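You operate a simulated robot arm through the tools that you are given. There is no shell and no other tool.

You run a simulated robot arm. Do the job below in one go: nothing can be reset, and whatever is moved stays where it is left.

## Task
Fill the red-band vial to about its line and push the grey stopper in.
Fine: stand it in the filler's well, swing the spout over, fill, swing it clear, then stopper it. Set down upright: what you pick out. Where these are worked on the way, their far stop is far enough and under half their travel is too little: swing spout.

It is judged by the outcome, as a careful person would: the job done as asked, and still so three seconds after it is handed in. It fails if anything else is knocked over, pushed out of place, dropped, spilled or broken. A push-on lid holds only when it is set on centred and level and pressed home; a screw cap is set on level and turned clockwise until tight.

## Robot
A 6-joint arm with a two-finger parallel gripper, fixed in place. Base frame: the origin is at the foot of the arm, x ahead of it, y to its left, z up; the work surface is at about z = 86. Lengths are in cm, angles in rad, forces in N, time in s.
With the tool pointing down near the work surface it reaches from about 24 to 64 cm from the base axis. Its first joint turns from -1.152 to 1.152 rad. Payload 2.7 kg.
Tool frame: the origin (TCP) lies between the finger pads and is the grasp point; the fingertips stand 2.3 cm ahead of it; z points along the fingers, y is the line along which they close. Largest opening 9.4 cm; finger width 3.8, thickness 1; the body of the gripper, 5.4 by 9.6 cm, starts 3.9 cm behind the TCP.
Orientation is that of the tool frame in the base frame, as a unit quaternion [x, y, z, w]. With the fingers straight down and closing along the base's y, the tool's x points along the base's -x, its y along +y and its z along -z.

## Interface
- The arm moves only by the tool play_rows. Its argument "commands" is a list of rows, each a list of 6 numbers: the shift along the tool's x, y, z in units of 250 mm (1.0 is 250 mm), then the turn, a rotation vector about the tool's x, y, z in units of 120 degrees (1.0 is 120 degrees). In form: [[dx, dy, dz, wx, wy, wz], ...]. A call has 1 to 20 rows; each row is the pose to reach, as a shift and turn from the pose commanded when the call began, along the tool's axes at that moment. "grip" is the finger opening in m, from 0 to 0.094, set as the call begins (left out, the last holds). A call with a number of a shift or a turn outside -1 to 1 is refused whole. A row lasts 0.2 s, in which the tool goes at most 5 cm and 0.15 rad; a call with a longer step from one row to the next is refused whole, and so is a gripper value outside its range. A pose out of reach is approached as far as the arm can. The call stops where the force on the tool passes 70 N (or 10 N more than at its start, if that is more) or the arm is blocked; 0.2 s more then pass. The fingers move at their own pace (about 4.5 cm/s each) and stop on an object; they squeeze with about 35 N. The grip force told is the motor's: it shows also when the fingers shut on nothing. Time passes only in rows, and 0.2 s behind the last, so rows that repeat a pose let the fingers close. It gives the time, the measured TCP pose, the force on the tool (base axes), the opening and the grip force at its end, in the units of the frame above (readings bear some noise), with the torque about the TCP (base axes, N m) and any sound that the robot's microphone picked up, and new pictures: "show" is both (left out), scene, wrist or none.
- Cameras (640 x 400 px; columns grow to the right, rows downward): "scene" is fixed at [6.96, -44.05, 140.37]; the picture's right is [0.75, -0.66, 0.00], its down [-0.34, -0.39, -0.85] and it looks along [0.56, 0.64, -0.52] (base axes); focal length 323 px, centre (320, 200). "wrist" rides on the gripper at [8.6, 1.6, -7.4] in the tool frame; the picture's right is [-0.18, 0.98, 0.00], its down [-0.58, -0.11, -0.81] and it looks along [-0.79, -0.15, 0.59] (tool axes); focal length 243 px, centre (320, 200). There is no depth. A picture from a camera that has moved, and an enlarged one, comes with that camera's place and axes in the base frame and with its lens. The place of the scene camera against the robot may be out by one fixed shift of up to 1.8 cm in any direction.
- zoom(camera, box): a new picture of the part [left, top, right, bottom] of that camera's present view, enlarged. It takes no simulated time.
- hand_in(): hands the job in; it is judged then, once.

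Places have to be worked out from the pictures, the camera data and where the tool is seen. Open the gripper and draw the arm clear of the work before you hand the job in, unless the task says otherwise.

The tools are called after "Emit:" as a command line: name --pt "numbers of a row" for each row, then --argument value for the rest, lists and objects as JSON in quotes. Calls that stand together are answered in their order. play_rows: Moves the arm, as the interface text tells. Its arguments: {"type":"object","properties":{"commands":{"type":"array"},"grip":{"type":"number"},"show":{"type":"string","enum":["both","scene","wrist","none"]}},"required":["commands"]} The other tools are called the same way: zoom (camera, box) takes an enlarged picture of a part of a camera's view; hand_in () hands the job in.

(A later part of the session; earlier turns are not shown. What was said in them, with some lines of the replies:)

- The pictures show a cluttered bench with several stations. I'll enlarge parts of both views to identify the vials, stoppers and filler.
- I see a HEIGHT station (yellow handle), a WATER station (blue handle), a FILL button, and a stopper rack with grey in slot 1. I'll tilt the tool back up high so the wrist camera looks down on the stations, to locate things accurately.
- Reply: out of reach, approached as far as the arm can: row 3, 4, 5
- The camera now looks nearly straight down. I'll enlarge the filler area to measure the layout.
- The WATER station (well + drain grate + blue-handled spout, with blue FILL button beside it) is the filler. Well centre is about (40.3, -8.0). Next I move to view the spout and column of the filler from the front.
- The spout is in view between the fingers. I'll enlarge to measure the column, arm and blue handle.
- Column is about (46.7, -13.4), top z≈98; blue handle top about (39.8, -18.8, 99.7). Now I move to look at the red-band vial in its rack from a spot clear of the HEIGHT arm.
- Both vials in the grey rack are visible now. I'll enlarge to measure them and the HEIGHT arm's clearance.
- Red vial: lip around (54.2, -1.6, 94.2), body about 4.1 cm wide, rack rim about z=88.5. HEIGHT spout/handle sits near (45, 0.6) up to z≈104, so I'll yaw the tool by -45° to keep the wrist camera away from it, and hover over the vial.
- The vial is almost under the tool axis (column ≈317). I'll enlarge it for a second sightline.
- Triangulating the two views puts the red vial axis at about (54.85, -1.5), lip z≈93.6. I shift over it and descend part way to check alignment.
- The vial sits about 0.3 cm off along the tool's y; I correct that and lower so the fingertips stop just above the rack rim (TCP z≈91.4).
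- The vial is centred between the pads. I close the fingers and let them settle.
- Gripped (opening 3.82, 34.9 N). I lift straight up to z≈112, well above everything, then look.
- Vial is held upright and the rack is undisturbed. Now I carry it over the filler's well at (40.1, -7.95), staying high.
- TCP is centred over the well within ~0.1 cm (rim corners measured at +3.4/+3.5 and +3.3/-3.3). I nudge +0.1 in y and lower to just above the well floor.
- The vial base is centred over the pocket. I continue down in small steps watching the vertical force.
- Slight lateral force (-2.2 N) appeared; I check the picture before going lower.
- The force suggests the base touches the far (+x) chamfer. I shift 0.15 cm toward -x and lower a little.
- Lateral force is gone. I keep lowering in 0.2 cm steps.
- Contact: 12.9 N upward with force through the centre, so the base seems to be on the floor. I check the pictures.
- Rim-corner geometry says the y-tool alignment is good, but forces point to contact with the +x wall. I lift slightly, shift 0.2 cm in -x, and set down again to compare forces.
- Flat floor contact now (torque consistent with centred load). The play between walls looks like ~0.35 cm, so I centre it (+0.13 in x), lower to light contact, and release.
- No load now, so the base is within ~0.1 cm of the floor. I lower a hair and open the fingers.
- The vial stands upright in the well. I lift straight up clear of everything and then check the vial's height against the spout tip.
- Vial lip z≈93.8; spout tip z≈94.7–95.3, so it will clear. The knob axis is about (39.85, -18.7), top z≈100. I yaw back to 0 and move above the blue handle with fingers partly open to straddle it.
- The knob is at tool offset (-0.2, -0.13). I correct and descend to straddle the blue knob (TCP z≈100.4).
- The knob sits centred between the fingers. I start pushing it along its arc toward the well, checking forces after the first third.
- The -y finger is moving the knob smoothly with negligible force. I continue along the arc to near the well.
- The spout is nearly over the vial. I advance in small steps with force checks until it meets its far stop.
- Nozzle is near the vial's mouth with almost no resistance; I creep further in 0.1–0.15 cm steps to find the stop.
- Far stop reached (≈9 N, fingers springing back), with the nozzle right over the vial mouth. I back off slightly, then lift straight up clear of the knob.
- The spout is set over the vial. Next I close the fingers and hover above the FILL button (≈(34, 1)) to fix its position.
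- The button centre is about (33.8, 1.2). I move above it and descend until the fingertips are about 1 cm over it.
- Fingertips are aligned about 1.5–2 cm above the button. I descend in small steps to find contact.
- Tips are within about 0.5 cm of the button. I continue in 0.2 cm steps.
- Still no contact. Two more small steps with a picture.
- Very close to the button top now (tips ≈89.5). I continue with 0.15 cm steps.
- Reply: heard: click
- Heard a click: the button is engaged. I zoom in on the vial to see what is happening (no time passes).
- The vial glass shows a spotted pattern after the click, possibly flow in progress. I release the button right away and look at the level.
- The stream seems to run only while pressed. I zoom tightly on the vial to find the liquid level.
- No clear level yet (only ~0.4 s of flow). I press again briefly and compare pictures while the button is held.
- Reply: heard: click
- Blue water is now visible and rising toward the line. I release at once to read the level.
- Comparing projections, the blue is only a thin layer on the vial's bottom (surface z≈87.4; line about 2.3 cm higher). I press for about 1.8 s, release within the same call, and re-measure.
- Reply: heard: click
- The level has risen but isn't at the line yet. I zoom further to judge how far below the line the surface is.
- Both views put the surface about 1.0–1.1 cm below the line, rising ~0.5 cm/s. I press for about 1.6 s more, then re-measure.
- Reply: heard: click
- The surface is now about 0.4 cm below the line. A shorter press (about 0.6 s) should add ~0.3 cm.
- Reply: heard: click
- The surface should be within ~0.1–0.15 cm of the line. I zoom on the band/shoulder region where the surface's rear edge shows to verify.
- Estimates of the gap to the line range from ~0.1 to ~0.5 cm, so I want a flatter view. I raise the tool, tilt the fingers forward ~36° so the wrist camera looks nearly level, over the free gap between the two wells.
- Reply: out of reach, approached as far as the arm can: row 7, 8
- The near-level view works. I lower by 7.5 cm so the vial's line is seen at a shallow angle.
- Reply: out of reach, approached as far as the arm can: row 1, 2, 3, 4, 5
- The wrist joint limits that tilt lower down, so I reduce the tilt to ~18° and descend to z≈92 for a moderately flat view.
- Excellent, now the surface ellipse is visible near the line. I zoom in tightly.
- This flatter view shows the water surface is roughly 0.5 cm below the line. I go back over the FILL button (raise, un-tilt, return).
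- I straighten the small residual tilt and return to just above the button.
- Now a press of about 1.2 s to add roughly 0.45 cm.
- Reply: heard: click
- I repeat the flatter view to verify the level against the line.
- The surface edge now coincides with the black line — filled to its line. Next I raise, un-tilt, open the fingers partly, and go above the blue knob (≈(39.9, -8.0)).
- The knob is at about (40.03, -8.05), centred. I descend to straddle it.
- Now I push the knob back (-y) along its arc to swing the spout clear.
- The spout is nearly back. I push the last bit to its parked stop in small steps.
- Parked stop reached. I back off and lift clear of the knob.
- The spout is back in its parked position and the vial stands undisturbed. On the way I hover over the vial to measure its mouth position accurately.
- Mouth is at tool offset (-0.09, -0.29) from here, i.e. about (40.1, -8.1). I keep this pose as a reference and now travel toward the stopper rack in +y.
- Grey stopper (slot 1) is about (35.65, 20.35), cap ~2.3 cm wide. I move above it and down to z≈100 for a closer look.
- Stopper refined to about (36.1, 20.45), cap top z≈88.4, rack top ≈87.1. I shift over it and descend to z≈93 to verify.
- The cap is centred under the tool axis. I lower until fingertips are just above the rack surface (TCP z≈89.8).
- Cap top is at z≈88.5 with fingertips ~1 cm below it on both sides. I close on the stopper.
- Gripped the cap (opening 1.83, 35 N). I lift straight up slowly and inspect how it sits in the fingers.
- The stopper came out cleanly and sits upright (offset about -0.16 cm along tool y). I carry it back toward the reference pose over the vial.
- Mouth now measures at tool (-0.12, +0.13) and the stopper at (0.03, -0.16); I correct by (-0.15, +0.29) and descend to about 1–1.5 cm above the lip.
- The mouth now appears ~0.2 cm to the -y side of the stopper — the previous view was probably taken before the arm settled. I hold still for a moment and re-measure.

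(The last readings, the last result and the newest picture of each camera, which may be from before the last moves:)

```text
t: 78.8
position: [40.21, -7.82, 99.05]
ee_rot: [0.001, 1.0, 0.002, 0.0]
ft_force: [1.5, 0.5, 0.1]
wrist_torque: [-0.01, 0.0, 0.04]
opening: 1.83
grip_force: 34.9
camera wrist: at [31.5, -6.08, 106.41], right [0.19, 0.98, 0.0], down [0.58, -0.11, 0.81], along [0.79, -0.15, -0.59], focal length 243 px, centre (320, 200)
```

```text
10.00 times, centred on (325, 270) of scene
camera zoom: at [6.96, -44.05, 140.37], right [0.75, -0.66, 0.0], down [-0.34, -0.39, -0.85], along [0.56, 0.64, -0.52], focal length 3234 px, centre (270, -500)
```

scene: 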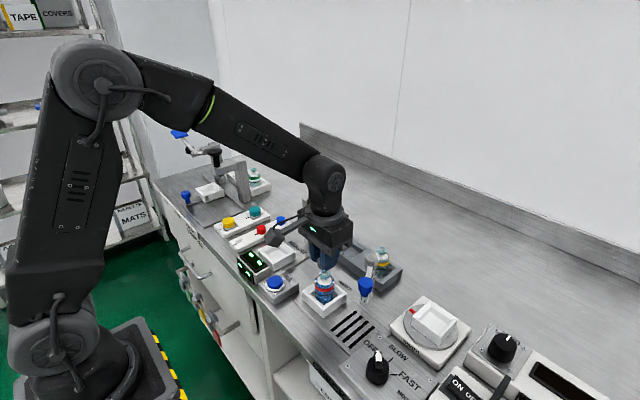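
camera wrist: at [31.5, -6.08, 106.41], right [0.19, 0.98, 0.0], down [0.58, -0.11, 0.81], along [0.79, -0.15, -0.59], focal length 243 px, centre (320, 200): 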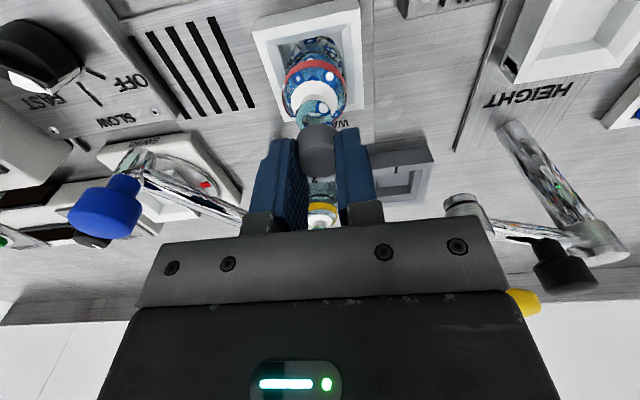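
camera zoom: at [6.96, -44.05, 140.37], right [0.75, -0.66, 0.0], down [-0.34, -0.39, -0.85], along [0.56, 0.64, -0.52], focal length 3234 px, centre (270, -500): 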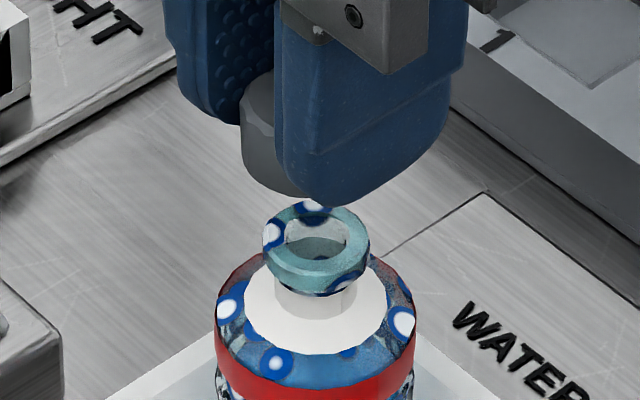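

Cross-checking wrist and scene views, the stopper sits about (-0.15, +0.26) cm from the mouth's axis. I correct that and lower a bit (still above the lip) to check again.

Emit:
play_rows --pt "-0.0056 -0.0104 0.0 0 0 0" --pt "-0.0056 -0.0104 0.02 0 0 0" --pt "-0.0056 -0.0104 0.04 0 0 0" --pt "-0.0056 -0.0104 0.04 0 0 0" --pt "-0.0056 -0.0104 0.04 0 0 0" --show "wrist"

Emit:
zoom --camera "wrist" --box '[270, 70, 370, 190]'

Emit:
zoom --camera "scene" --box '[305, 250, 345, 290]'

```text
t: 80.0
position: [40.37, -8.1, 97.97]
ee_rot: [0.001, 1.0, 0.002, 0.0]
ft_force: [0.6, 0.0, -0.4]
wrist_torque: [-0.01, 0.02, 0.01]
opening: 1.83
grip_force: 35.2
camera wrist: at [31.68, -6.46, 105.36], right [0.19, 0.98, 0.0], down [0.58, -0.11, 0.81], along [0.79, -0.15, -0.59], focal length 243 px, centre (320, 200)
```

wrist: 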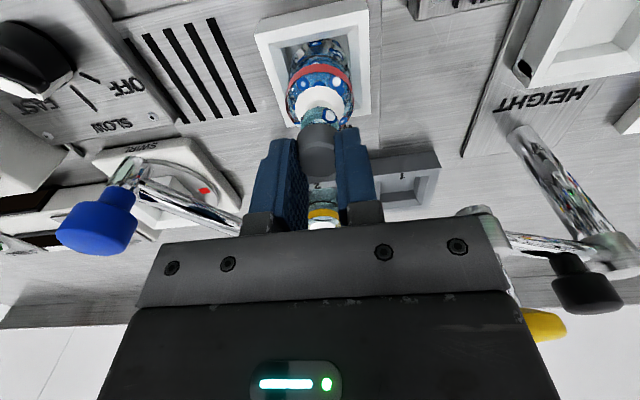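

```text
3.33 times, centred on (320, 130) of wrist
camera zoom: at [31.68, -6.46, 105.36], right [0.19, 0.98, 0.0], down [0.58, -0.11, 0.81], along [0.79, -0.15, -0.59], focal length 809 px, centre (320, 433)
```

zoom: 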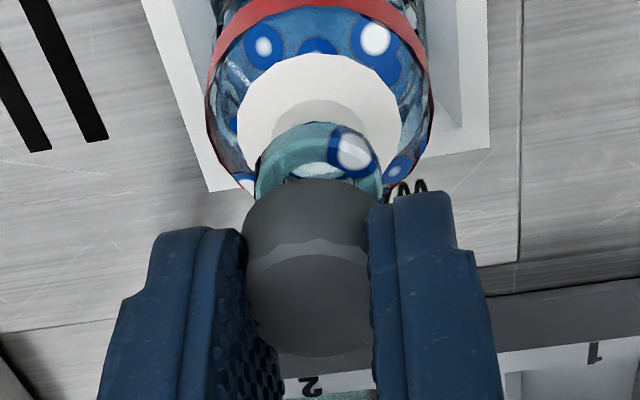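

```text
10.00 times, centred on (325, 270) of scene
camera zoom: at [6.96, -44.05, 140.37], right [0.75, -0.66, 0.0], down [-0.34, -0.39, -0.85], along [0.56, 0.64, -0.52], focal length 3234 px, centre (270, -500)
```

zoom: 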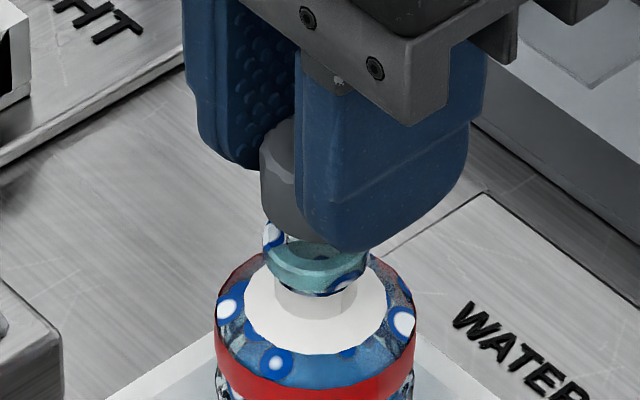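

Rechecking with the finger occlusion accounted for, the stopper is now aligned with the mouth to about 0.1 cm. I apply a tiny -x correction and lower in small steps watching forces.

Emit:
play_rows --pt "0.0024 0 0.008 0 0 0" --pt "0.0024 0 0.016 0 0 0" --pt "0.0024 0 0.016 0 0 0" --show "none"

Emit:
zoom --camera "scene" --box '[305, 250, 345, 290]'

Emit:
zoom --camera "wrist" --box '[270, 70, 370, 190]'

```text
t: 80.8
position: [40.32, -8.06, 97.41]
ee_rot: [0.001, 1.0, 0.0, 0.0]
ft_force: [-0.8, -0.9, 2.8]
wrist_torque: [0.0, 0.0, -0.03]
opening: 1.82
grip_force: 35.4
```

```text
10.00 times, centred on (325, 270) of scene
camera zoom: at [6.95, -44.05, 140.37], right [0.75, -0.66, 0.0], down [-0.34, -0.39, -0.85], along [0.56, 0.64, -0.52], focal length 3234 px, centre (270, -500)
```

zoom: 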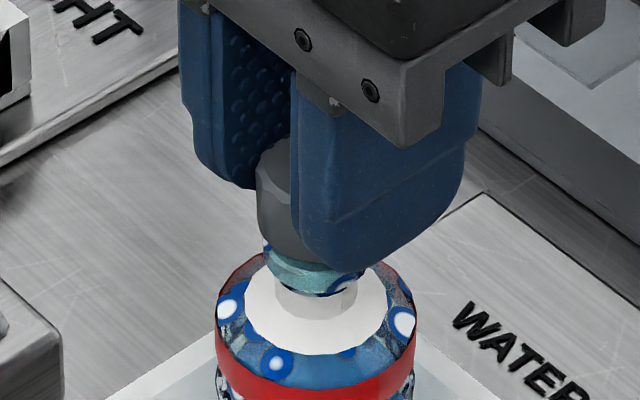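

```text
3.33 times, centred on (320, 130) of wrist
camera zoom: at [31.57, -6.45, 104.89], right [0.19, 0.98, 0.0], down [0.58, -0.11, 0.81], along [0.79, -0.15, -0.59], focal length 809 px, centre (320, 433)
```

zoom: 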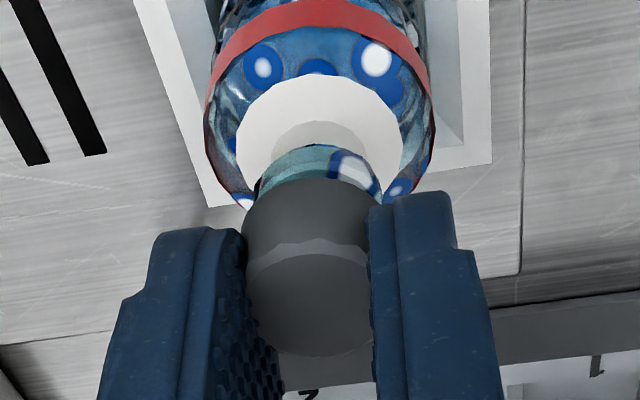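

Light contact (2.8 N) with no lateral load, and the stopper looks centred on the lip in both views. I press down in 0.1–0.15 cm steps.

Emit:
play_rows --pt "0 0 0.004 0 0 0" --pt "0 0 0.004 0 0 0" --show "none"

Emit:
play_rows --pt "0 0 0.004 0 0 0" --pt "0 0 0.004 0 0 0" --show "none"

Emit:
zoom --camera "scene" --box '[305, 250, 345, 290]'

```text
t: 81.4
position: [40.37, -8.11, 97.45]
ee_rot: [0.001, 1.0, 0.0, 0.001]
ft_force: [-1.5, -0.4, 7.5]
wrist_torque: [-0.03, 0.09, -0.01]
opening: 1.81
grip_force: 35.2
```

```text
t: 82.0
position: [40.23, -8.15, 97.33]
ee_rot: [0.001, 1.0, 0.001, 0.0]
ft_force: [0.1, 1.3, 0.1]
wrist_torque: [0.02, -0.02, 0.01]
opening: 1.8
grip_force: 35.1
```

```text
10.00 times, centred on (325, 270) of scene
camera zoom: at [6.96, -44.05, 140.37], right [0.75, -0.66, 0.0], down [-0.34, -0.39, -0.85], along [0.56, 0.64, -0.52], focal length 3234 px, centre (270, -500)
```

zoom: 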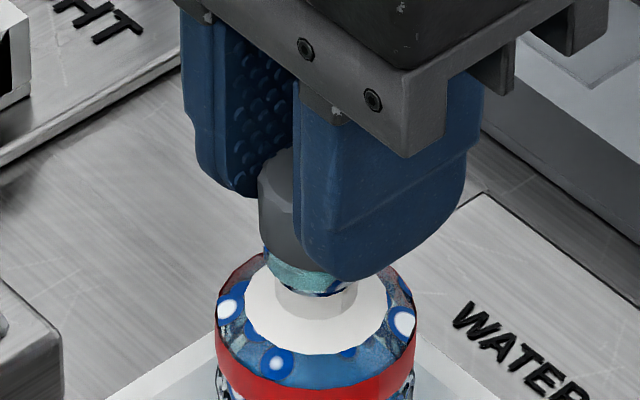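

The force rose to 7.5 N then dropped to zero: the plug has dropped into the mouth. I keep lowering.

Emit:
play_rows --pt "0 0 0.006 0 0 0" --pt "0 0 0.008 0 0 0" --show "none"

Emit:
play_rows --pt "0 0 0.006 0 0 0" --pt "0 0 0.008 0 0 0" --show "none"

Emit:
zoom --camera "scene" --box '[305, 250, 345, 290]'

Emit:
zoom --camera "wrist" --box '[270, 70, 370, 190]'

```text
t: 82.6
position: [40.27, -8.1, 97.26]
ee_rot: [0.0, 1.0, 0.001, 0.0]
ft_force: [-0.8, 0.1, 0.1]
wrist_torque: [-0.02, -0.02, 0.0]
opening: 1.81
grip_force: 34.7
```

```text
t: 83.2
position: [40.24, -8.14, 97.11]
ee_rot: [0.0, 1.0, 0.0, 0.002]
ft_force: [0.1, 1.1, 10.4]
wrist_torque: [0.06, 0.02, -0.01]
opening: 1.82
grip_force: 34.9
```

```text
10.00 times, centred on (325, 270) of scene
camera zoom: at [6.95, -44.04, 140.37], right [0.75, -0.66, 0.0], down [-0.34, -0.39, -0.85], along [0.56, 0.64, -0.52], focal length 3234 px, centre (270, -500)
```

zoom: 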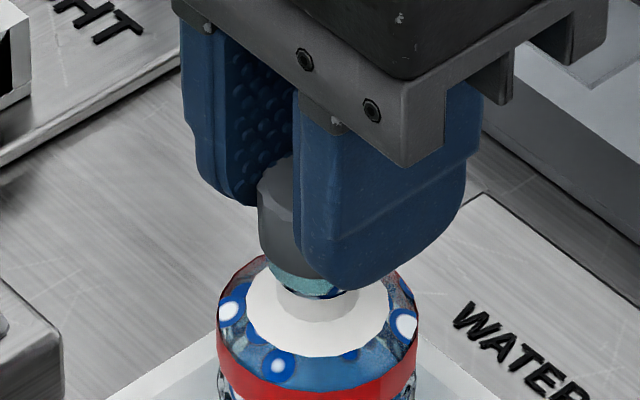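

```text
3.33 times, centred on (320, 130) of wrist
camera zoom: at [31.56, -6.51, 104.46], right [0.18, 0.98, 0.0], down [0.58, -0.11, 0.81], along [0.79, -0.15, -0.59], focal length 809 px, centre (320, 433)
```

zoom: 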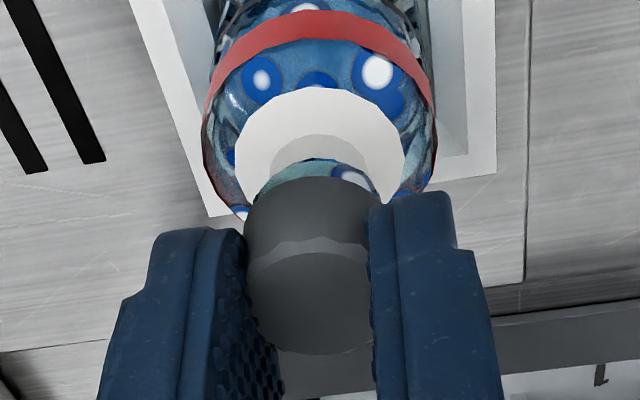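

Now 10 N resistance as the plug seats (forces centred). I keep pressing in small increments.

Emit:
play_rows --pt "0 0 0.004 0 0 0" --pt "0 0 0.006 0 0 0" --show "none"

Emit:
play_rows --pt "0 0 0.004 0 0 0" --pt "0 0 0.006 0 0 0" --show "none"

Emit:
zoom --camera "scene" --box '[305, 250, 345, 290]'

Emit:
zoom --camera "wrist" --box '[270, 70, 370, 190]'

```text
t: 83.8
position: [40.22, -8.27, 97.14]
ee_rot: [0.0, 1.0, 0.0, 0.003]
ft_force: [0.7, 1.4, 31.3]
wrist_torque: [0.09, 0.11, -0.01]
opening: 1.85
grip_force: 35.8
```

```text
t: 84.4
position: [40.3, -8.2, 96.84]
ee_rot: [0.0, 1.0, 0.0, 0.002]
ft_force: [-0.4, -0.1, 28.6]
wrist_torque: [0.03, 0.11, 0.03]
opening: 1.85
grip_force: 34.8
```

```text
10.00 times, centred on (325, 270) of scene
camera zoom: at [6.92, -44.04, 140.37], right [0.75, -0.66, 0.0], down [-0.34, -0.39, -0.85], along [0.56, 0.64, -0.52], focal length 3234 px, centre (270, -500)
```

zoom: 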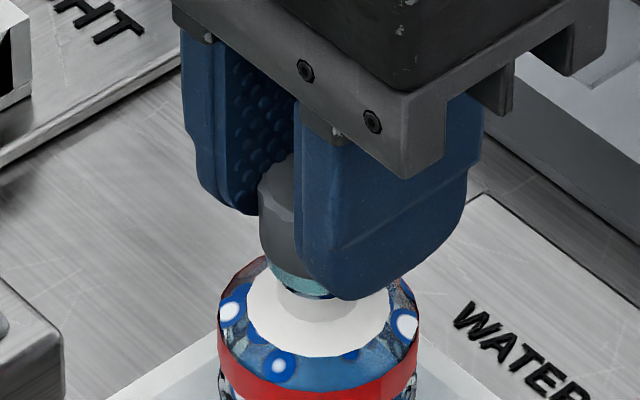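

```text
3.33 times, centred on (320, 130) of wrist
camera zoom: at [31.56, -6.5, 104.18], right [0.19, 0.98, 0.0], down [0.58, -0.11, 0.81], along [0.79, -0.15, -0.59], focal length 809 px, centre (320, 433)
```

zoom: 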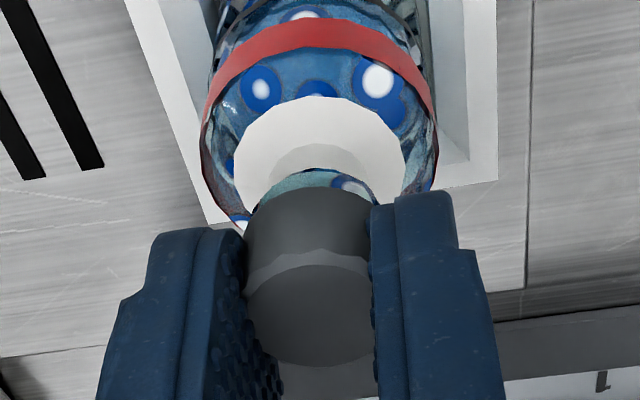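

At ~30 N the fingers begin to slip on the cap, so I release and inspect how far the stopper is in; then I can push on its top with closed fingers.

Emit:
play_rows --pt "0 0 0 0 0 0" --pt "0 0 0 0 0 0" --pt "0 0 -0.04 0 0 0" --pt "0 0 -0.14 0 0 0" --pt "0 0 -0.26 0 0 0" --pt "0 0 -0.26 0 0 0" --grip 0.045

Emit:
zoom --camera "scene" --box '[300, 245, 350, 310]'

Emit:
zoom --camera "wrist" --box '[260, 0, 380, 120]'

```text
t: 85.8
position: [40.22, -8.07, 103.13]
ee_rot: [0.002, 1.0, 0.0, 0.001]
ft_force: [-0.6, -0.4, 0.4]
wrist_torque: [0.0, 0.02, 0.01]
opening: 4.49
grip_force: 0.0
camera wrist: at [31.57, -6.46, 110.55], right [0.19, 0.98, 0.0], down [0.58, -0.11, 0.81], along [0.79, -0.15, -0.59], focal length 243 px, centre (320, 200)
```

scene: 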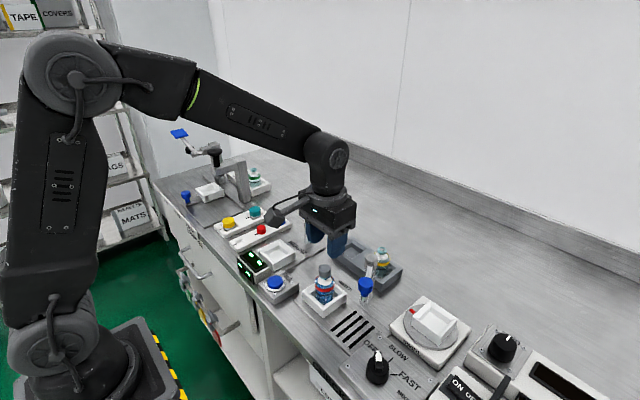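
wrist: 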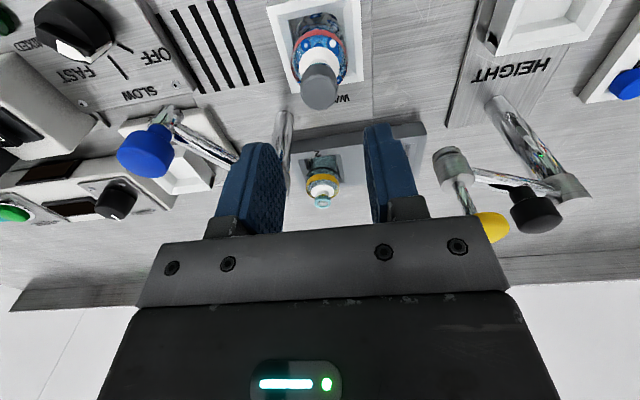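

```text
6.15 times, centred on (325, 278) of scene
camera zoom: at [6.96, -44.05, 140.37], right [0.75, -0.66, 0.0], down [-0.34, -0.39, -0.85], along [0.56, 0.64, -0.52], focal length 1990 px, centre (289, -277)
```

zoom: 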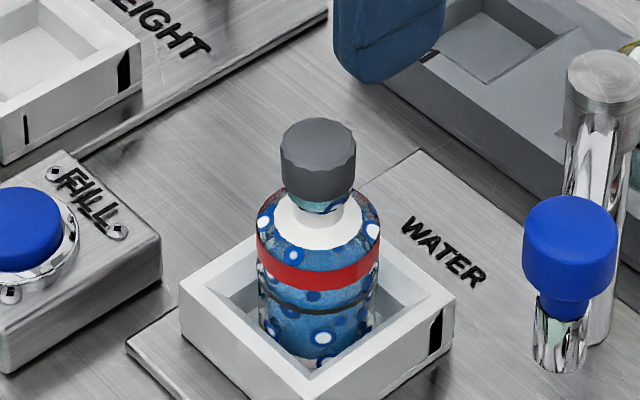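

```text
3.33 times, centred on (320, 60) of wrist
camera zoom: at [31.57, -6.46, 110.55], right [0.19, 0.98, 0.0], down [0.58, -0.11, 0.81], along [0.79, -0.15, -0.59], focal length 809 px, centre (320, 667)
```

zoom: 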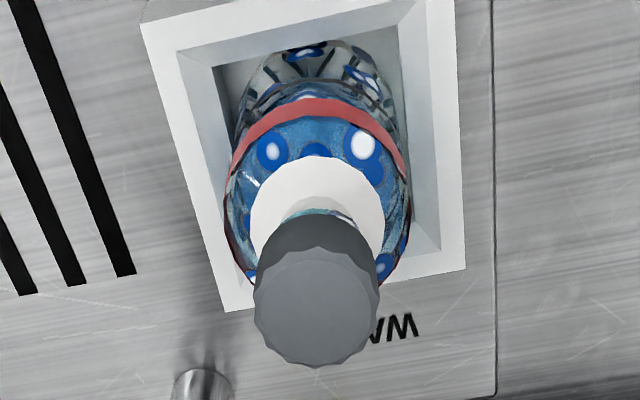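

The stopper stands centred and level on the vial. I zoom in closely to see whether the cap is fully down on the lip.

Emit:
zoom --camera "scene" --box '[314, 258, 336, 286]'

Emit:
zoom --camera "wrist" --box '[290, 40, 350, 115]'

```text
14.29 times, centred on (325, 272) of scene
camera zoom: at [6.96, -44.05, 140.37], right [0.75, -0.66, 0.0], down [-0.34, -0.39, -0.85], along [0.56, 0.64, -0.52], focal length 4619 px, centre (249, -829)
```

zoom: 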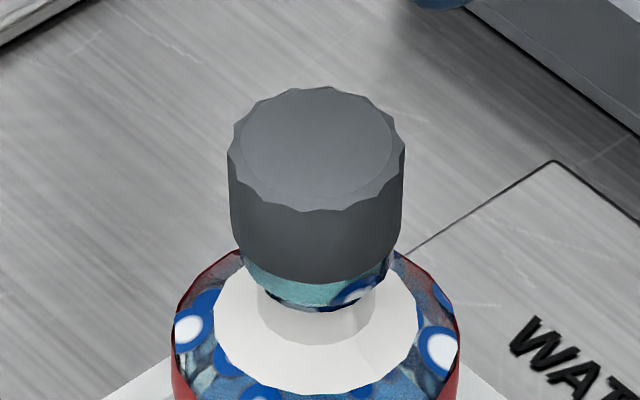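

```text
5.33 times, centred on (320, 78) of wrist
camera zoom: at [31.57, -6.46, 110.55], right [0.19, 0.98, 0.0], down [0.58, -0.11, 0.81], along [0.79, -0.15, -0.59], focal length 1294 px, centre (320, 853)
```

zoom: 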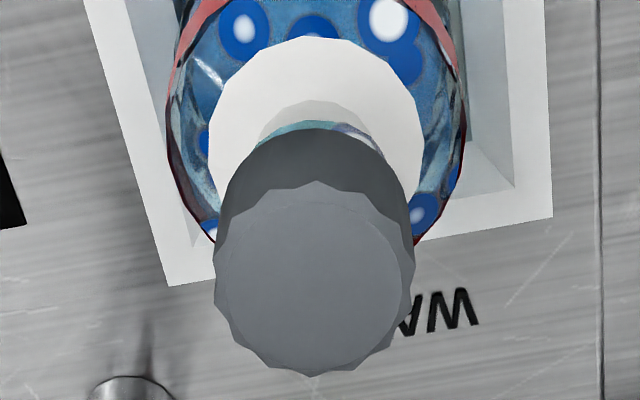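

The cap appears to be at (or within ~0.1 cm of) the lip. To be sure it is home, I close the fingers, centre over the cap and press on its top.

Emit:
play_rows --pt "-0.007 -0.0044 0 0 0 0" --pt "-0.007 -0.0044 0 0 0 0" --pt "-0.007 -0.0044 0 0 0 0" --pt "-0.007 -0.0044 0.08 0 0 0" --pt "-0.007 -0.0044 0.16 0 0 0" --pt "-0.007 -0.0044 0.18 0 0 0" --pt "-0.007 -0.0044 0.18 0 0 0" --grip 0.0

Emit:
zoom --camera "scene" --box '[300, 235, 350, 300]'

Emit:
zoom --camera "wrist" --box '[260, 60, 380, 180]'

```text
t: 87.4
position: [40.36, -8.36, 98.55]
ee_rot: [0.001, 1.0, 0.0, -0.001]
ft_force: [0.1, -0.1, 0.2]
wrist_torque: [-0.01, 0.02, -0.01]
opening: 0.0
grip_force: 34.8
camera wrist: at [31.65, -6.74, 105.96], right [0.19, 0.98, 0.0], down [0.58, -0.11, 0.81], along [0.79, -0.15, -0.59], focal length 243 px, centre (320, 200)
```

scene: 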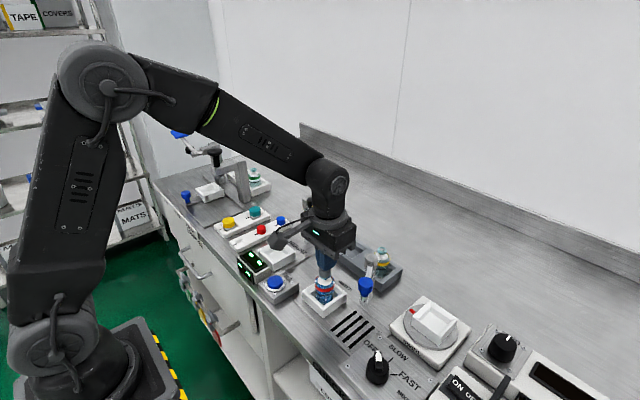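
wrist: 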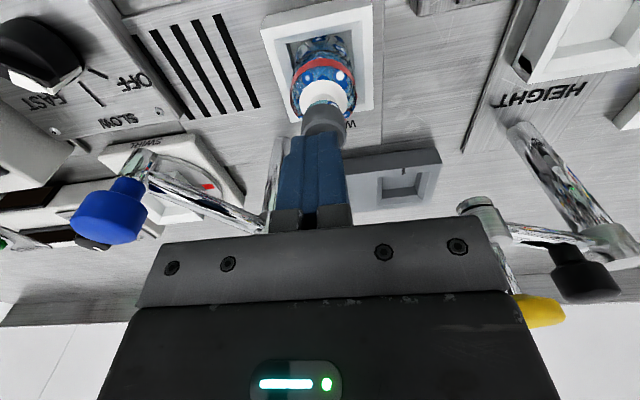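

```text
6.15 times, centred on (325, 268) of scene
camera zoom: at [6.96, -44.05, 140.37], right [0.75, -0.66, 0.0], down [-0.34, -0.39, -0.85], along [0.56, 0.64, -0.52], focal length 1990 px, centre (289, -215)
```

zoom: 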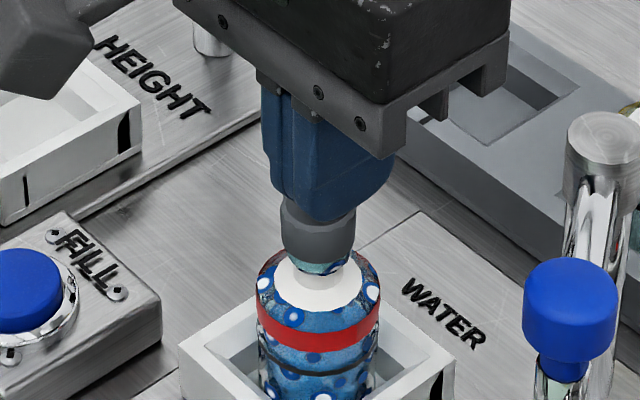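

```text
3.33 times, centred on (320, 120) of wrist
camera zoom: at [31.65, -6.74, 105.96], right [0.19, 0.98, 0.0], down [0.58, -0.11, 0.81], along [0.79, -0.15, -0.59], focal length 809 px, centre (320, 467)
```

zoom: 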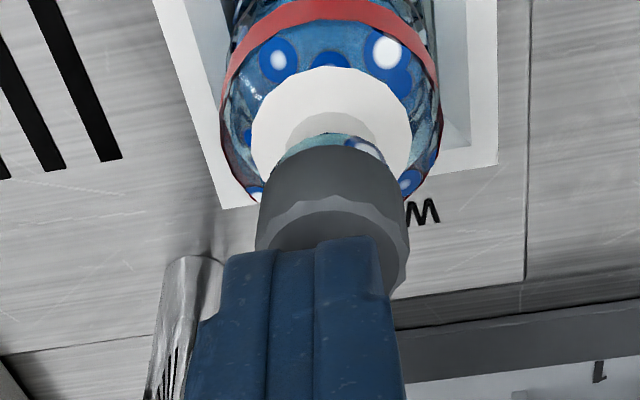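

Cap is at tool offset (-0.19, +0.15); I centre on it and lower toward contact.

Emit:
play_rows --pt "-0.006 0.006 0.0 0 0 0" --pt "-0.006 0.006 0.016 0 0 0" --pt "-0.006 0.006 0.032 0 0 0" --pt "-0.006 0.006 0.032 0 0 0" --show "none"

Emit:
play_rows --pt "0 0 0.006 0 0 0" --pt "0 0 0.01 0 0 0" --show "none"

Emit:
zoom --camera "scene" --box '[300, 235, 350, 300]'

```text
t: 88.4
position: [40.57, -8.08, 98.24]
ee_rot: [0.0, 1.0, 0.0, 0.004]
ft_force: [-3.3, 1.6, 35.8]
wrist_torque: [0.07, 0.39, -0.06]
opening: 0.0
grip_force: 35.4
```

```text
t: 89.0
position: [40.57, -8.22, 98.09]
ee_rot: [0.0, 1.0, 0.0, 0.006]
ft_force: [-5.9, 3.3, 51.6]
wrist_torque: [0.14, 0.63, 0.0]
opening: 0.01
grip_force: 35.0
```

```text
6.15 times, centred on (325, 268) of scene
camera zoom: at [6.87, -44.02, 140.38], right [0.75, -0.66, 0.0], down [-0.34, -0.39, -0.85], along [0.56, 0.64, -0.52], focal length 1990 px, centre (289, -215)
```

zoom: 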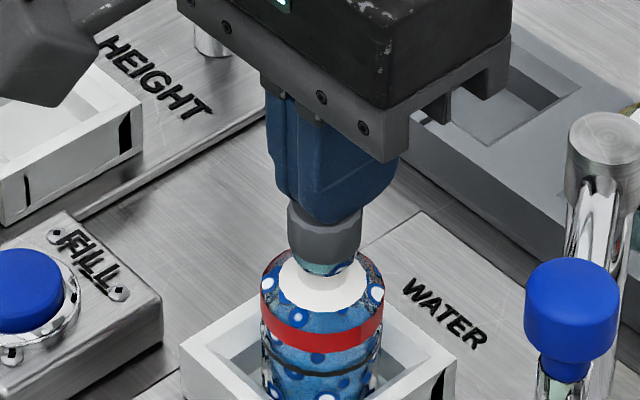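

Pressed with ~52 N; the torque shows the contact is biased to the cap's near edge because the tool tips slightly under load. I lift off and check the stopper's seating.

Emit:
play_rows --pt "0 0 -0.04 0 0 0" --pt "0 0 -0.16 0 0 0" --pt "0 0 -0.3 0 0 0" --pt "0 0 -0.3 0 0 0" --pt "0 0 -0.3 0 0 0"

Emit:
zoom --camera "scene" --box '[314, 258, 336, 286]'

Emit:
zoom --camera "wrist" --box '[260, 0, 380, 120]'

```text
t: 90.2
position: [40.35, -8.05, 105.31]
ee_rot: [0.001, 1.0, 0.001, 0.0]
ft_force: [0.2, 1.4, 0.0]
wrist_torque: [-0.02, 0.05, 0.02]
opening: 0.0
grip_force: 34.4
camera wrist: at [31.84, -6.33, 112.73], right [0.19, 0.98, 0.0], down [0.58, -0.11, 0.81], along [0.79, -0.15, -0.59], focal length 243 px, centre (320, 200)
```

scene: 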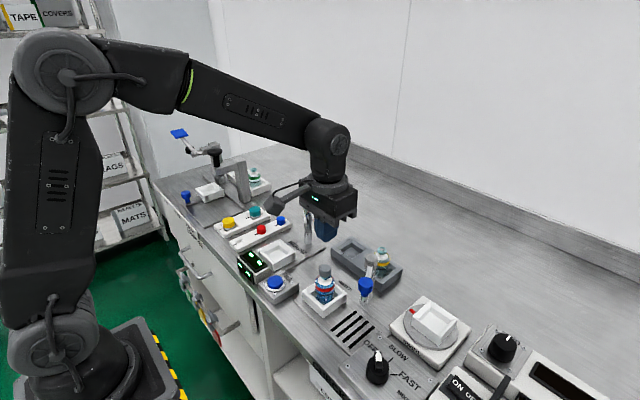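
wrist: 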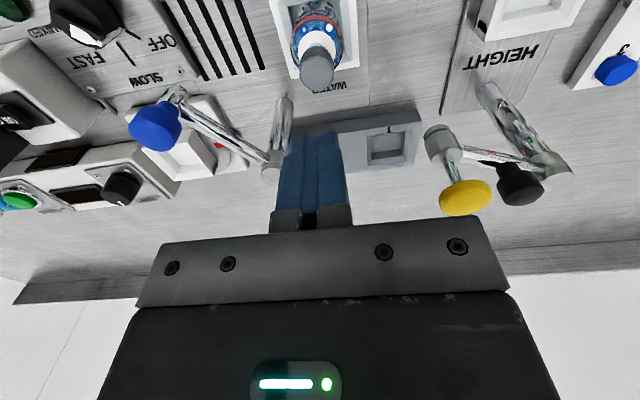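

```text
14.29 times, centred on (325, 272) of scene
camera zoom: at [6.96, -44.05, 140.37], right [0.75, -0.66, 0.0], down [-0.34, -0.39, -0.85], along [0.56, 0.64, -0.52], focal length 4619 px, centre (249, -829)
```

zoom: 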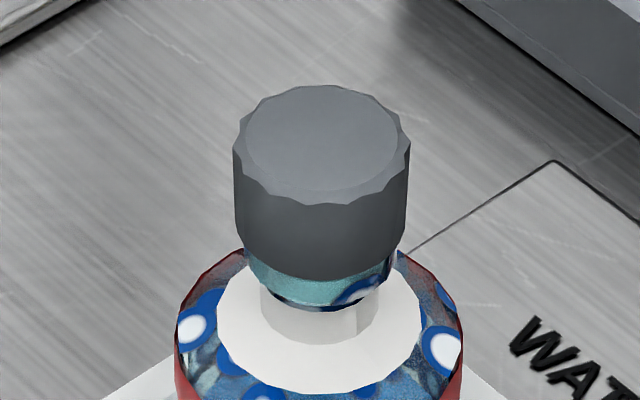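

```text
3.33 times, centred on (320, 60) of wrist
camera zoom: at [31.84, -6.33, 112.73], right [0.19, 0.98, 0.0], down [0.58, -0.11, 0.81], along [0.79, -0.15, -0.59], focal length 809 px, centre (320, 667)
```

zoom: 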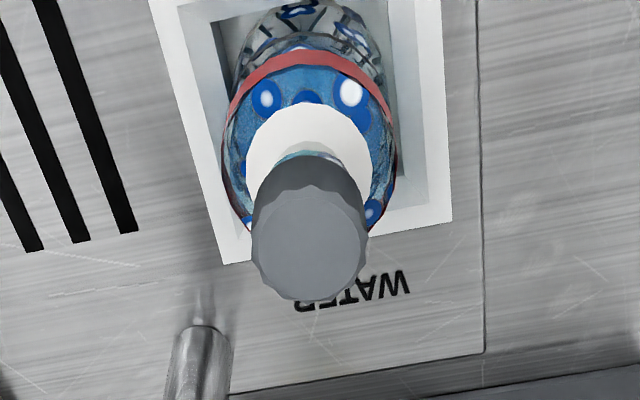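

The cap is on, but I want to confirm it is level and fully down. I zoom closer from both cameras.

Emit:
zoom --camera "scene" --box '[317, 262, 333, 282]'

Emit:
zoom --camera "wrist" --box '[290, 20, 350, 95]'

```text
16.00 times, centred on (325, 272) of scene
camera zoom: at [6.96, -44.05, 140.37], right [0.75, -0.66, 0.0], down [-0.34, -0.39, -0.85], along [0.56, 0.64, -0.52], focal length 5174 px, centre (240, -952)
```

zoom: 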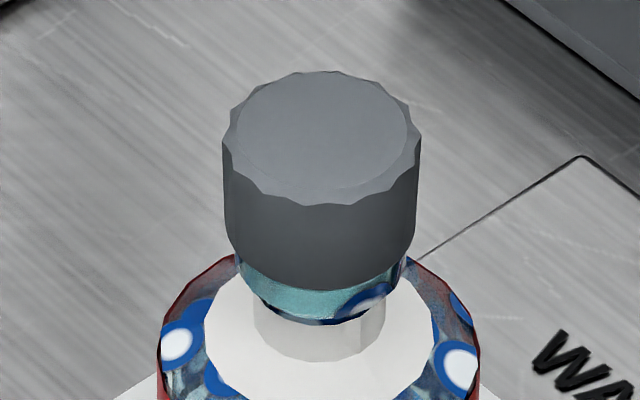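

```text
5.33 times, centred on (320, 58) of wrist
camera zoom: at [31.84, -6.33, 112.73], right [0.19, 0.98, 0.0], down [0.58, -0.11, 0.81], along [0.79, -0.15, -0.59], focal length 1294 px, centre (320, 960)
```

zoom: 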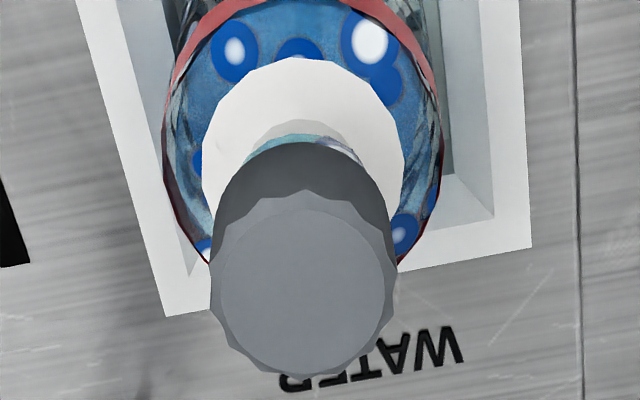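

I compare with the open yellow-band vial (same shape) to gauge the lip's full height versus what is visible below the cap.

Emit:
zoom --camera "scene" --box '[372, 243, 394, 269]'

Emit:
zoom --camera "scene" --box '[255, 220, 290, 245]'

```text
15.38 times, centred on (383, 256) of scene
camera zoom: at [6.96, -44.05, 140.37], right [0.75, -0.66, 0.0], down [-0.34, -0.39, -0.85], along [0.56, 0.64, -0.52], focal length 4975 px, centre (-649, -662)
```

zoom: 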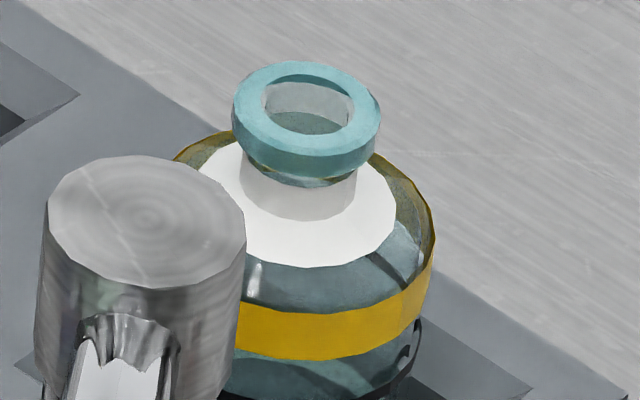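

```text
16.00 times, centred on (272, 232) of scene
camera zoom: at [6.96, -44.05, 140.37], right [0.75, -0.66, 0.0], down [-0.34, -0.39, -0.85], along [0.56, 0.64, -0.52], focal length 5174 px, centre (1080, -320)
```

zoom: 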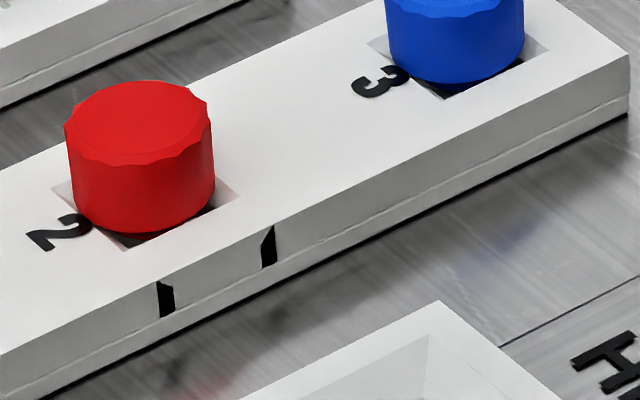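

The cap is seated, but my earlier press was ~0.45 cm off toward +x. I'll give one more centred press: shift to the cap's axis, pre-tilt slightly to stay level under load, and come down just above the cap.

Emit:
play_rows --pt "0.018 -0.004 0.0 0 0.004 0" --pt "0.018 -0.004 0.08 0 0.004 0" --pt "0.018 -0.004 0.16 0 0.004 0" --pt "0.018 -0.004 0.22 0 0.004 0" --pt "0.018 -0.004 0.245 0 0.004 0" --pt "0.018 -0.004 0.245 0 0.004 0" --pt "0.018 -0.004 0.245 0 0.004 0" --show "none"

Emit:
zoom --camera "scene" --box '[305, 240, 345, 290]'

Emit:
zoom --camera "wrist" --box '[260, 60, 380, 180]'

```text
t: 91.8
position: [40.1, -8.34, 98.94]
ee_rot: [0.001, 1.0, 0.001, -0.003]
ft_force: [-1.0, -1.1, 0.6]
wrist_torque: [-0.01, 0.04, 0.0]
opening: 0.0
grip_force: 34.8
```

```text
8.00 times, centred on (325, 265) of scene
camera zoom: at [6.96, -44.05, 140.37], right [0.75, -0.66, 0.0], down [-0.34, -0.39, -0.85], along [0.56, 0.64, -0.52], focal length 2587 px, centre (280, -320)
```

zoom: 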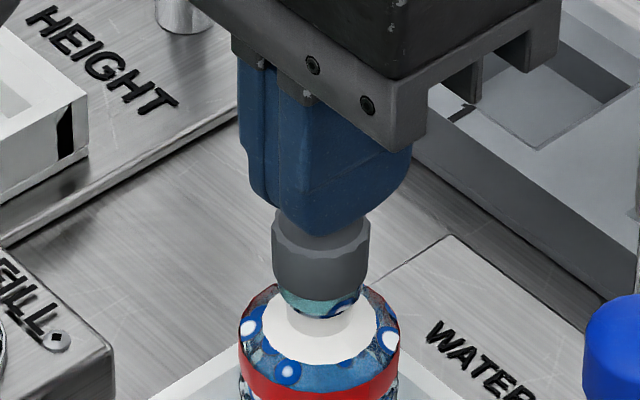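

```text
3.33 times, centred on (320, 120) of wrist
camera zoom: at [31.59, -6.67, 106.45], right [0.19, 0.98, 0.0], down [0.59, -0.11, 0.8], along [0.79, -0.15, -0.6], focal length 809 px, centre (320, 467)
```

zoom: 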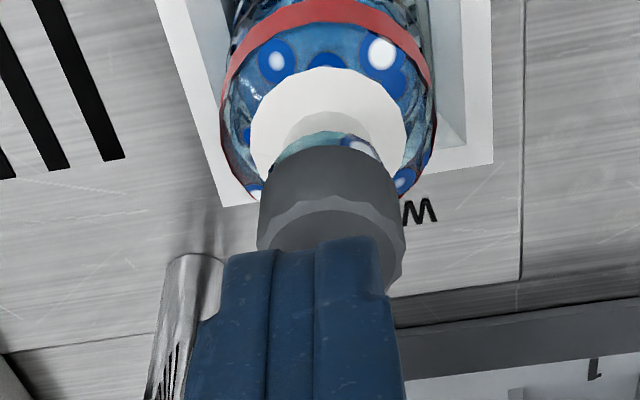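

The cap's x is now centred; it's about +0.2 in tool y, so I correct that and press down progressively.

Emit:
play_rows --pt "0 0.007 0.0 0 0 0" --pt "0 0.007 0.012 0 0 0" --pt "0 0.007 0.024 0 0 0" --pt "0 0.007 0.024 0 0 0" --show "none"

Emit:
play_rows --pt "0 0 0.008 0 0 0" --pt "0 0 0.016 0 0 0" --pt "0 0 0.016 0 0 0" --show "none"

```text
t: 92.8
position: [40.02, -8.09, 98.3]
ee_rot: [0.001, 1.0, 0.001, -0.004]
ft_force: [0.7, 0.2, 0.3]
wrist_torque: [0.02, 0.0, 0.02]
opening: 0.0
grip_force: 35.0
```

```text
t: 93.6
position: [40.14, -8.13, 98.14]
ee_rot: [0.0, 1.0, -0.001, -0.001]
ft_force: [-3.9, 1.8, 34.8]
wrist_torque: [0.05, 0.21, 0.0]
opening: 0.01
grip_force: 35.5
```

34.8 N with contact near the cap's centre. I press a bit harder (to ~55–60 N), then lift off.

Emit:
play_rows --pt "0 0 0.006 0 0 0" --pt "0 0 0.011 0 0 0" --pt "0 0 0.011 0 0 0" --show "none"

Emit:
play_rows --pt "0 0 -0.03 0 0 0" --pt "0 0 -0.1 0 0 0" --pt "0 0 -0.24 0 -0.004 0" --pt "0 0 -0.36 0 -0.004 0" --pt "0 0 -0.36 0 -0.004 0"

Emit:
zoom --camera "scene" --box '[317, 262, 333, 282]'

Emit:
zoom --camera "scene" --box '[290, 240, 360, 320]'

Emit:
zoom --camera "wrist" --box '[270, 0, 370, 110]'

```text
t: 94.4
position: [40.18, -8.17, 98.26]
ee_rot: [-0.001, 1.0, 0.0, 0.002]
ft_force: [-7.1, 2.1, 50.7]
wrist_torque: [0.09, 0.42, 0.0]
opening: 0.0
grip_force: 35.3
```

```text
t: 95.6
position: [40.26, -8.19, 106.69]
ee_rot: [0.001, 1.0, 0.001, 0.0]
ft_force: [0.3, 0.1, -0.3]
wrist_torque: [-0.02, 0.02, 0.0]
opening: 0.0
grip_force: 35.1
camera wrist: at [31.58, -6.59, 114.08], right [0.19, 0.98, 0.0], down [0.58, -0.11, 0.81], along [0.79, -0.15, -0.59], focal length 243 px, centre (320, 200)
```

scene: 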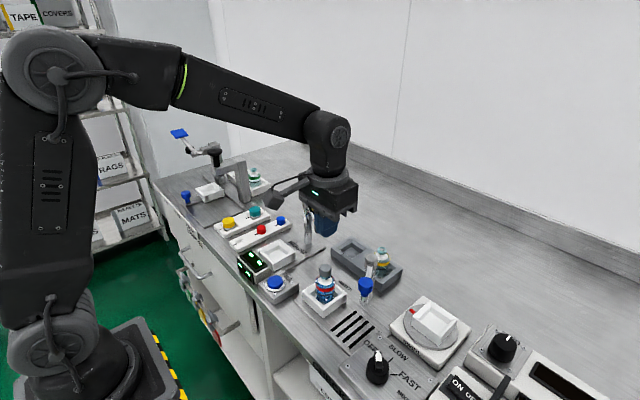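
wrist: 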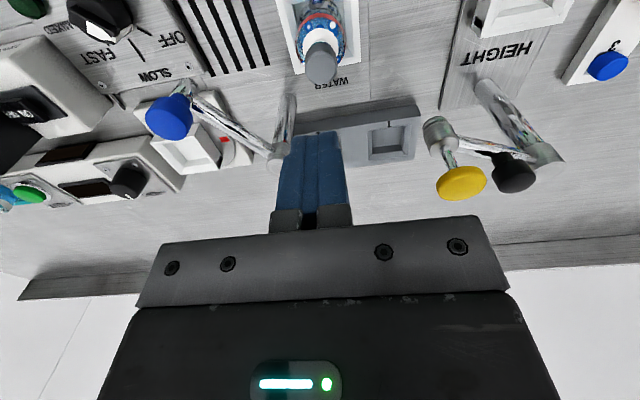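

```text
16.00 times, centred on (325, 272) of scene
camera zoom: at [6.96, -44.05, 140.37], right [0.75, -0.66, 0.0], down [-0.34, -0.39, -0.85], along [0.56, 0.64, -0.52], focal length 5174 px, centre (240, -952)
```

zoom: 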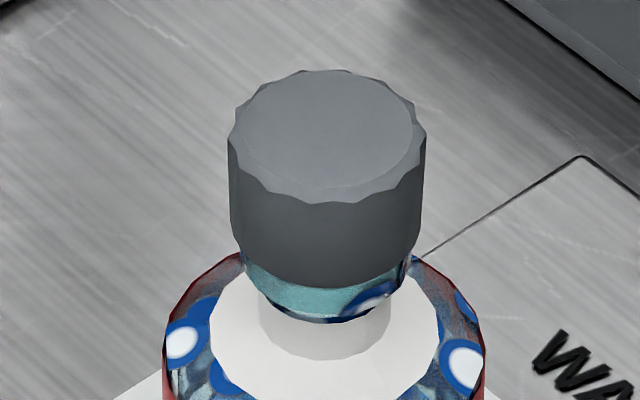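

```text
5.00 times, centred on (325, 280) of scene
camera zoom: at [6.96, -44.05, 140.37], right [0.75, -0.66, 0.0], down [-0.34, -0.39, -0.85], along [0.56, 0.64, -0.52], focal length 1617 px, centre (295, -200)
```

zoom: 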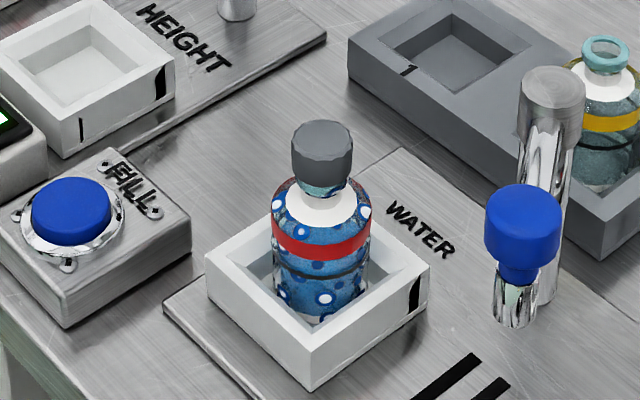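

```text
3.64 times, centred on (320, 55) of wrist
camera zoom: at [31.58, -6.59, 114.08], right [0.19, 0.98, 0.0], down [0.58, -0.11, 0.81], along [0.79, -0.15, -0.59], focal length 882 px, centre (320, 727)
```

zoom: 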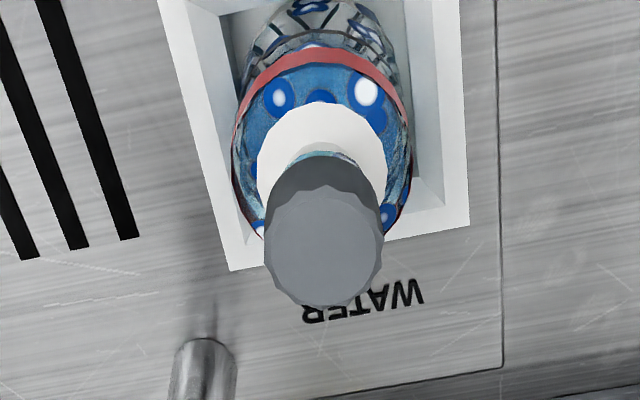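

The stopper is seated on the lip, level and centred, with stiff resistance at ~51 N. I now open the gripper and withdraw the arm up and away to its starting pose.

Emit:
play_rows --pt "0 0 -0.15 0 0 0" --pt "0 0 -0.32 0 0 0" --pt "0 0 -0.5 0 0 0" --pt "0 0 -0.66 0 0 0" --pt "0 0.15 -0.66 0 0 0" --pt "0 0.32 -0.66 0 0 0" --pt "0 0.5 -0.66 0 0 0" --pt "0 0.68 -0.66 0 0 0" --pt "0 0.716 -0.66 0 0 0" --pt "0 0.716 -0.66 0 0 0" --grip 0.094

Emit:
zoom --camera "scene" --box '[220, 180, 420, 310]'

Emit:
zoom --camera "scene" --box '[305, 255, 345, 310]'

Emit:
zoom --camera "wrist" --box '[160, 0, 420, 150]'

```text
t: 97.8
position: [40.24, 9.71, 123.26]
ee_rot: [0.001, 1.0, 0.0, 0.001]
ft_force: [-0.3, -0.3, -0.1]
wrist_torque: [0.04, -0.01, 0.01]
opening: 9.41
grip_force: 0.0
camera wrist: at [31.6, 11.42, 130.69], right [0.19, 0.98, 0.0], down [0.58, -0.11, 0.81], along [0.79, -0.15, -0.59], focal length 243 px, centre (320, 200)
```

scene: 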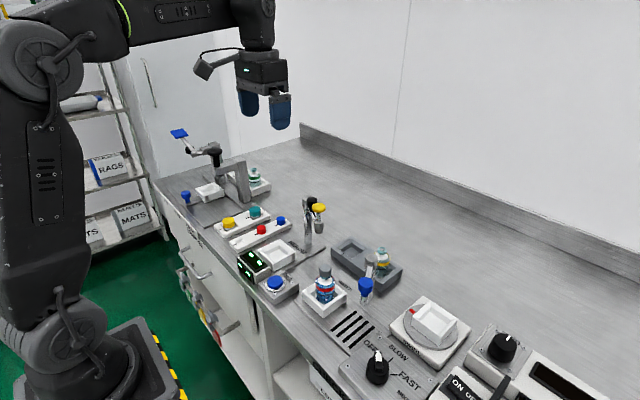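
wrist: 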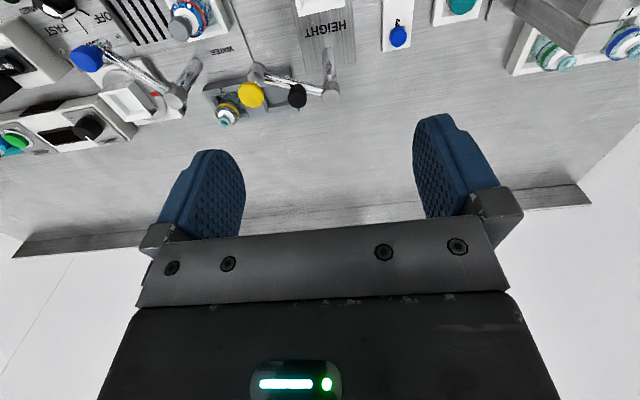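

```text
3.08 times, centred on (320, 245) of scene
camera zoom: at [6.96, -44.04, 140.37], right [0.75, -0.66, 0.0], down [-0.34, -0.39, -0.85], along [0.56, 0.64, -0.52], focal length 995 px, centre (320, 62)
```

zoom: 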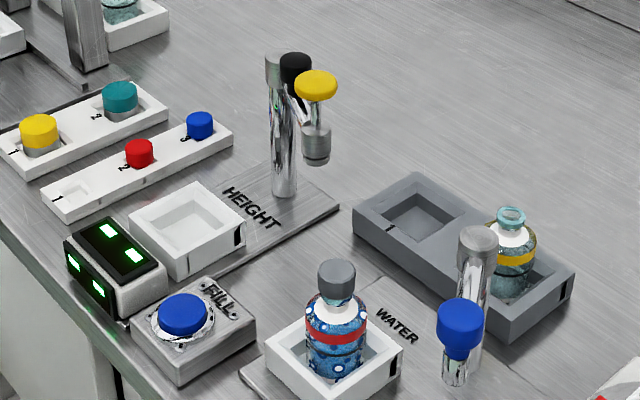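

```text
7.27 times, centred on (325, 282) of scene
camera zoom: at [6.96, -44.04, 140.37], right [0.75, -0.66, 0.0], down [-0.34, -0.39, -0.85], along [0.56, 0.64, -0.52], focal length 2352 px, centre (284, -400)
```

zoom: 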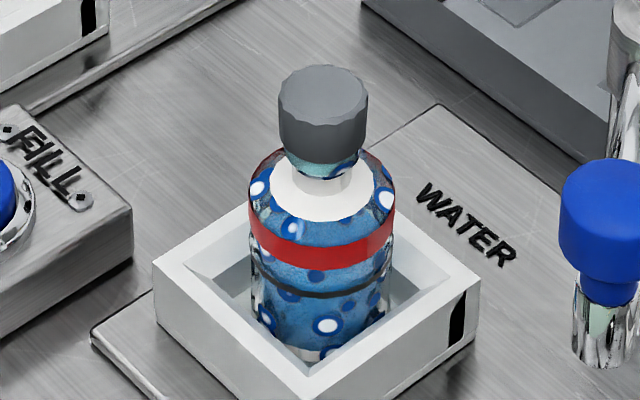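

```text
2.46 times, centred on (290, 75) of wrist
camera zoom: at [31.6, 11.42, 130.69], right [0.19, 0.98, 0.0], down [0.58, -0.11, 0.81], along [0.79, -0.15, -0.59], focal length 597 px, centre (394, 508)
```

zoom: 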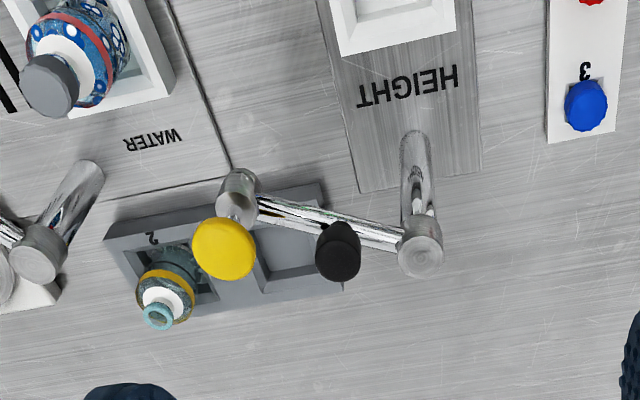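

Everything is in place: the vial is filled to its line and stoppered, upright in the well. The spout is parked, the other items look undisturbed, and the gripper is open and clear. I hand the job in.

Emit:
hand_in

```text
The job is handed in.
```

The red-band vial is filled to about its line, stoppered with the grey stopper, and standing upright in the filler's well. The job has been handed in, and I don't have the verdict.

- **Fill:** The water surface lined up with the black line in the last close view, to within about 0.2 cm. I filled it with several presses of the FILL button, checking the level after each.
- **Spout:** I swung it to its far stop over the vial for filling, then back to its parked stop before stoppering.
- **Stopper:** It looks centred and level, with no visible gap at the lip. At about 30 N the fingers began to slip on the cap, so I pressed twice on its top with closed fingers, at about 50 N each time. The first of those presses landed about 0.5 cm off centre. The second was centred, and the stopper did not move further.
- **Everything else:** In the final pictures nothing else looks knocked over, moved or spilled. The gripper is open and the arm is back near its starting pose.

After the first press, blue and white spots appeared on the vial's glass in the pictures and stayed there. I took this to be a rendering effect; I saw no water outside the vial.
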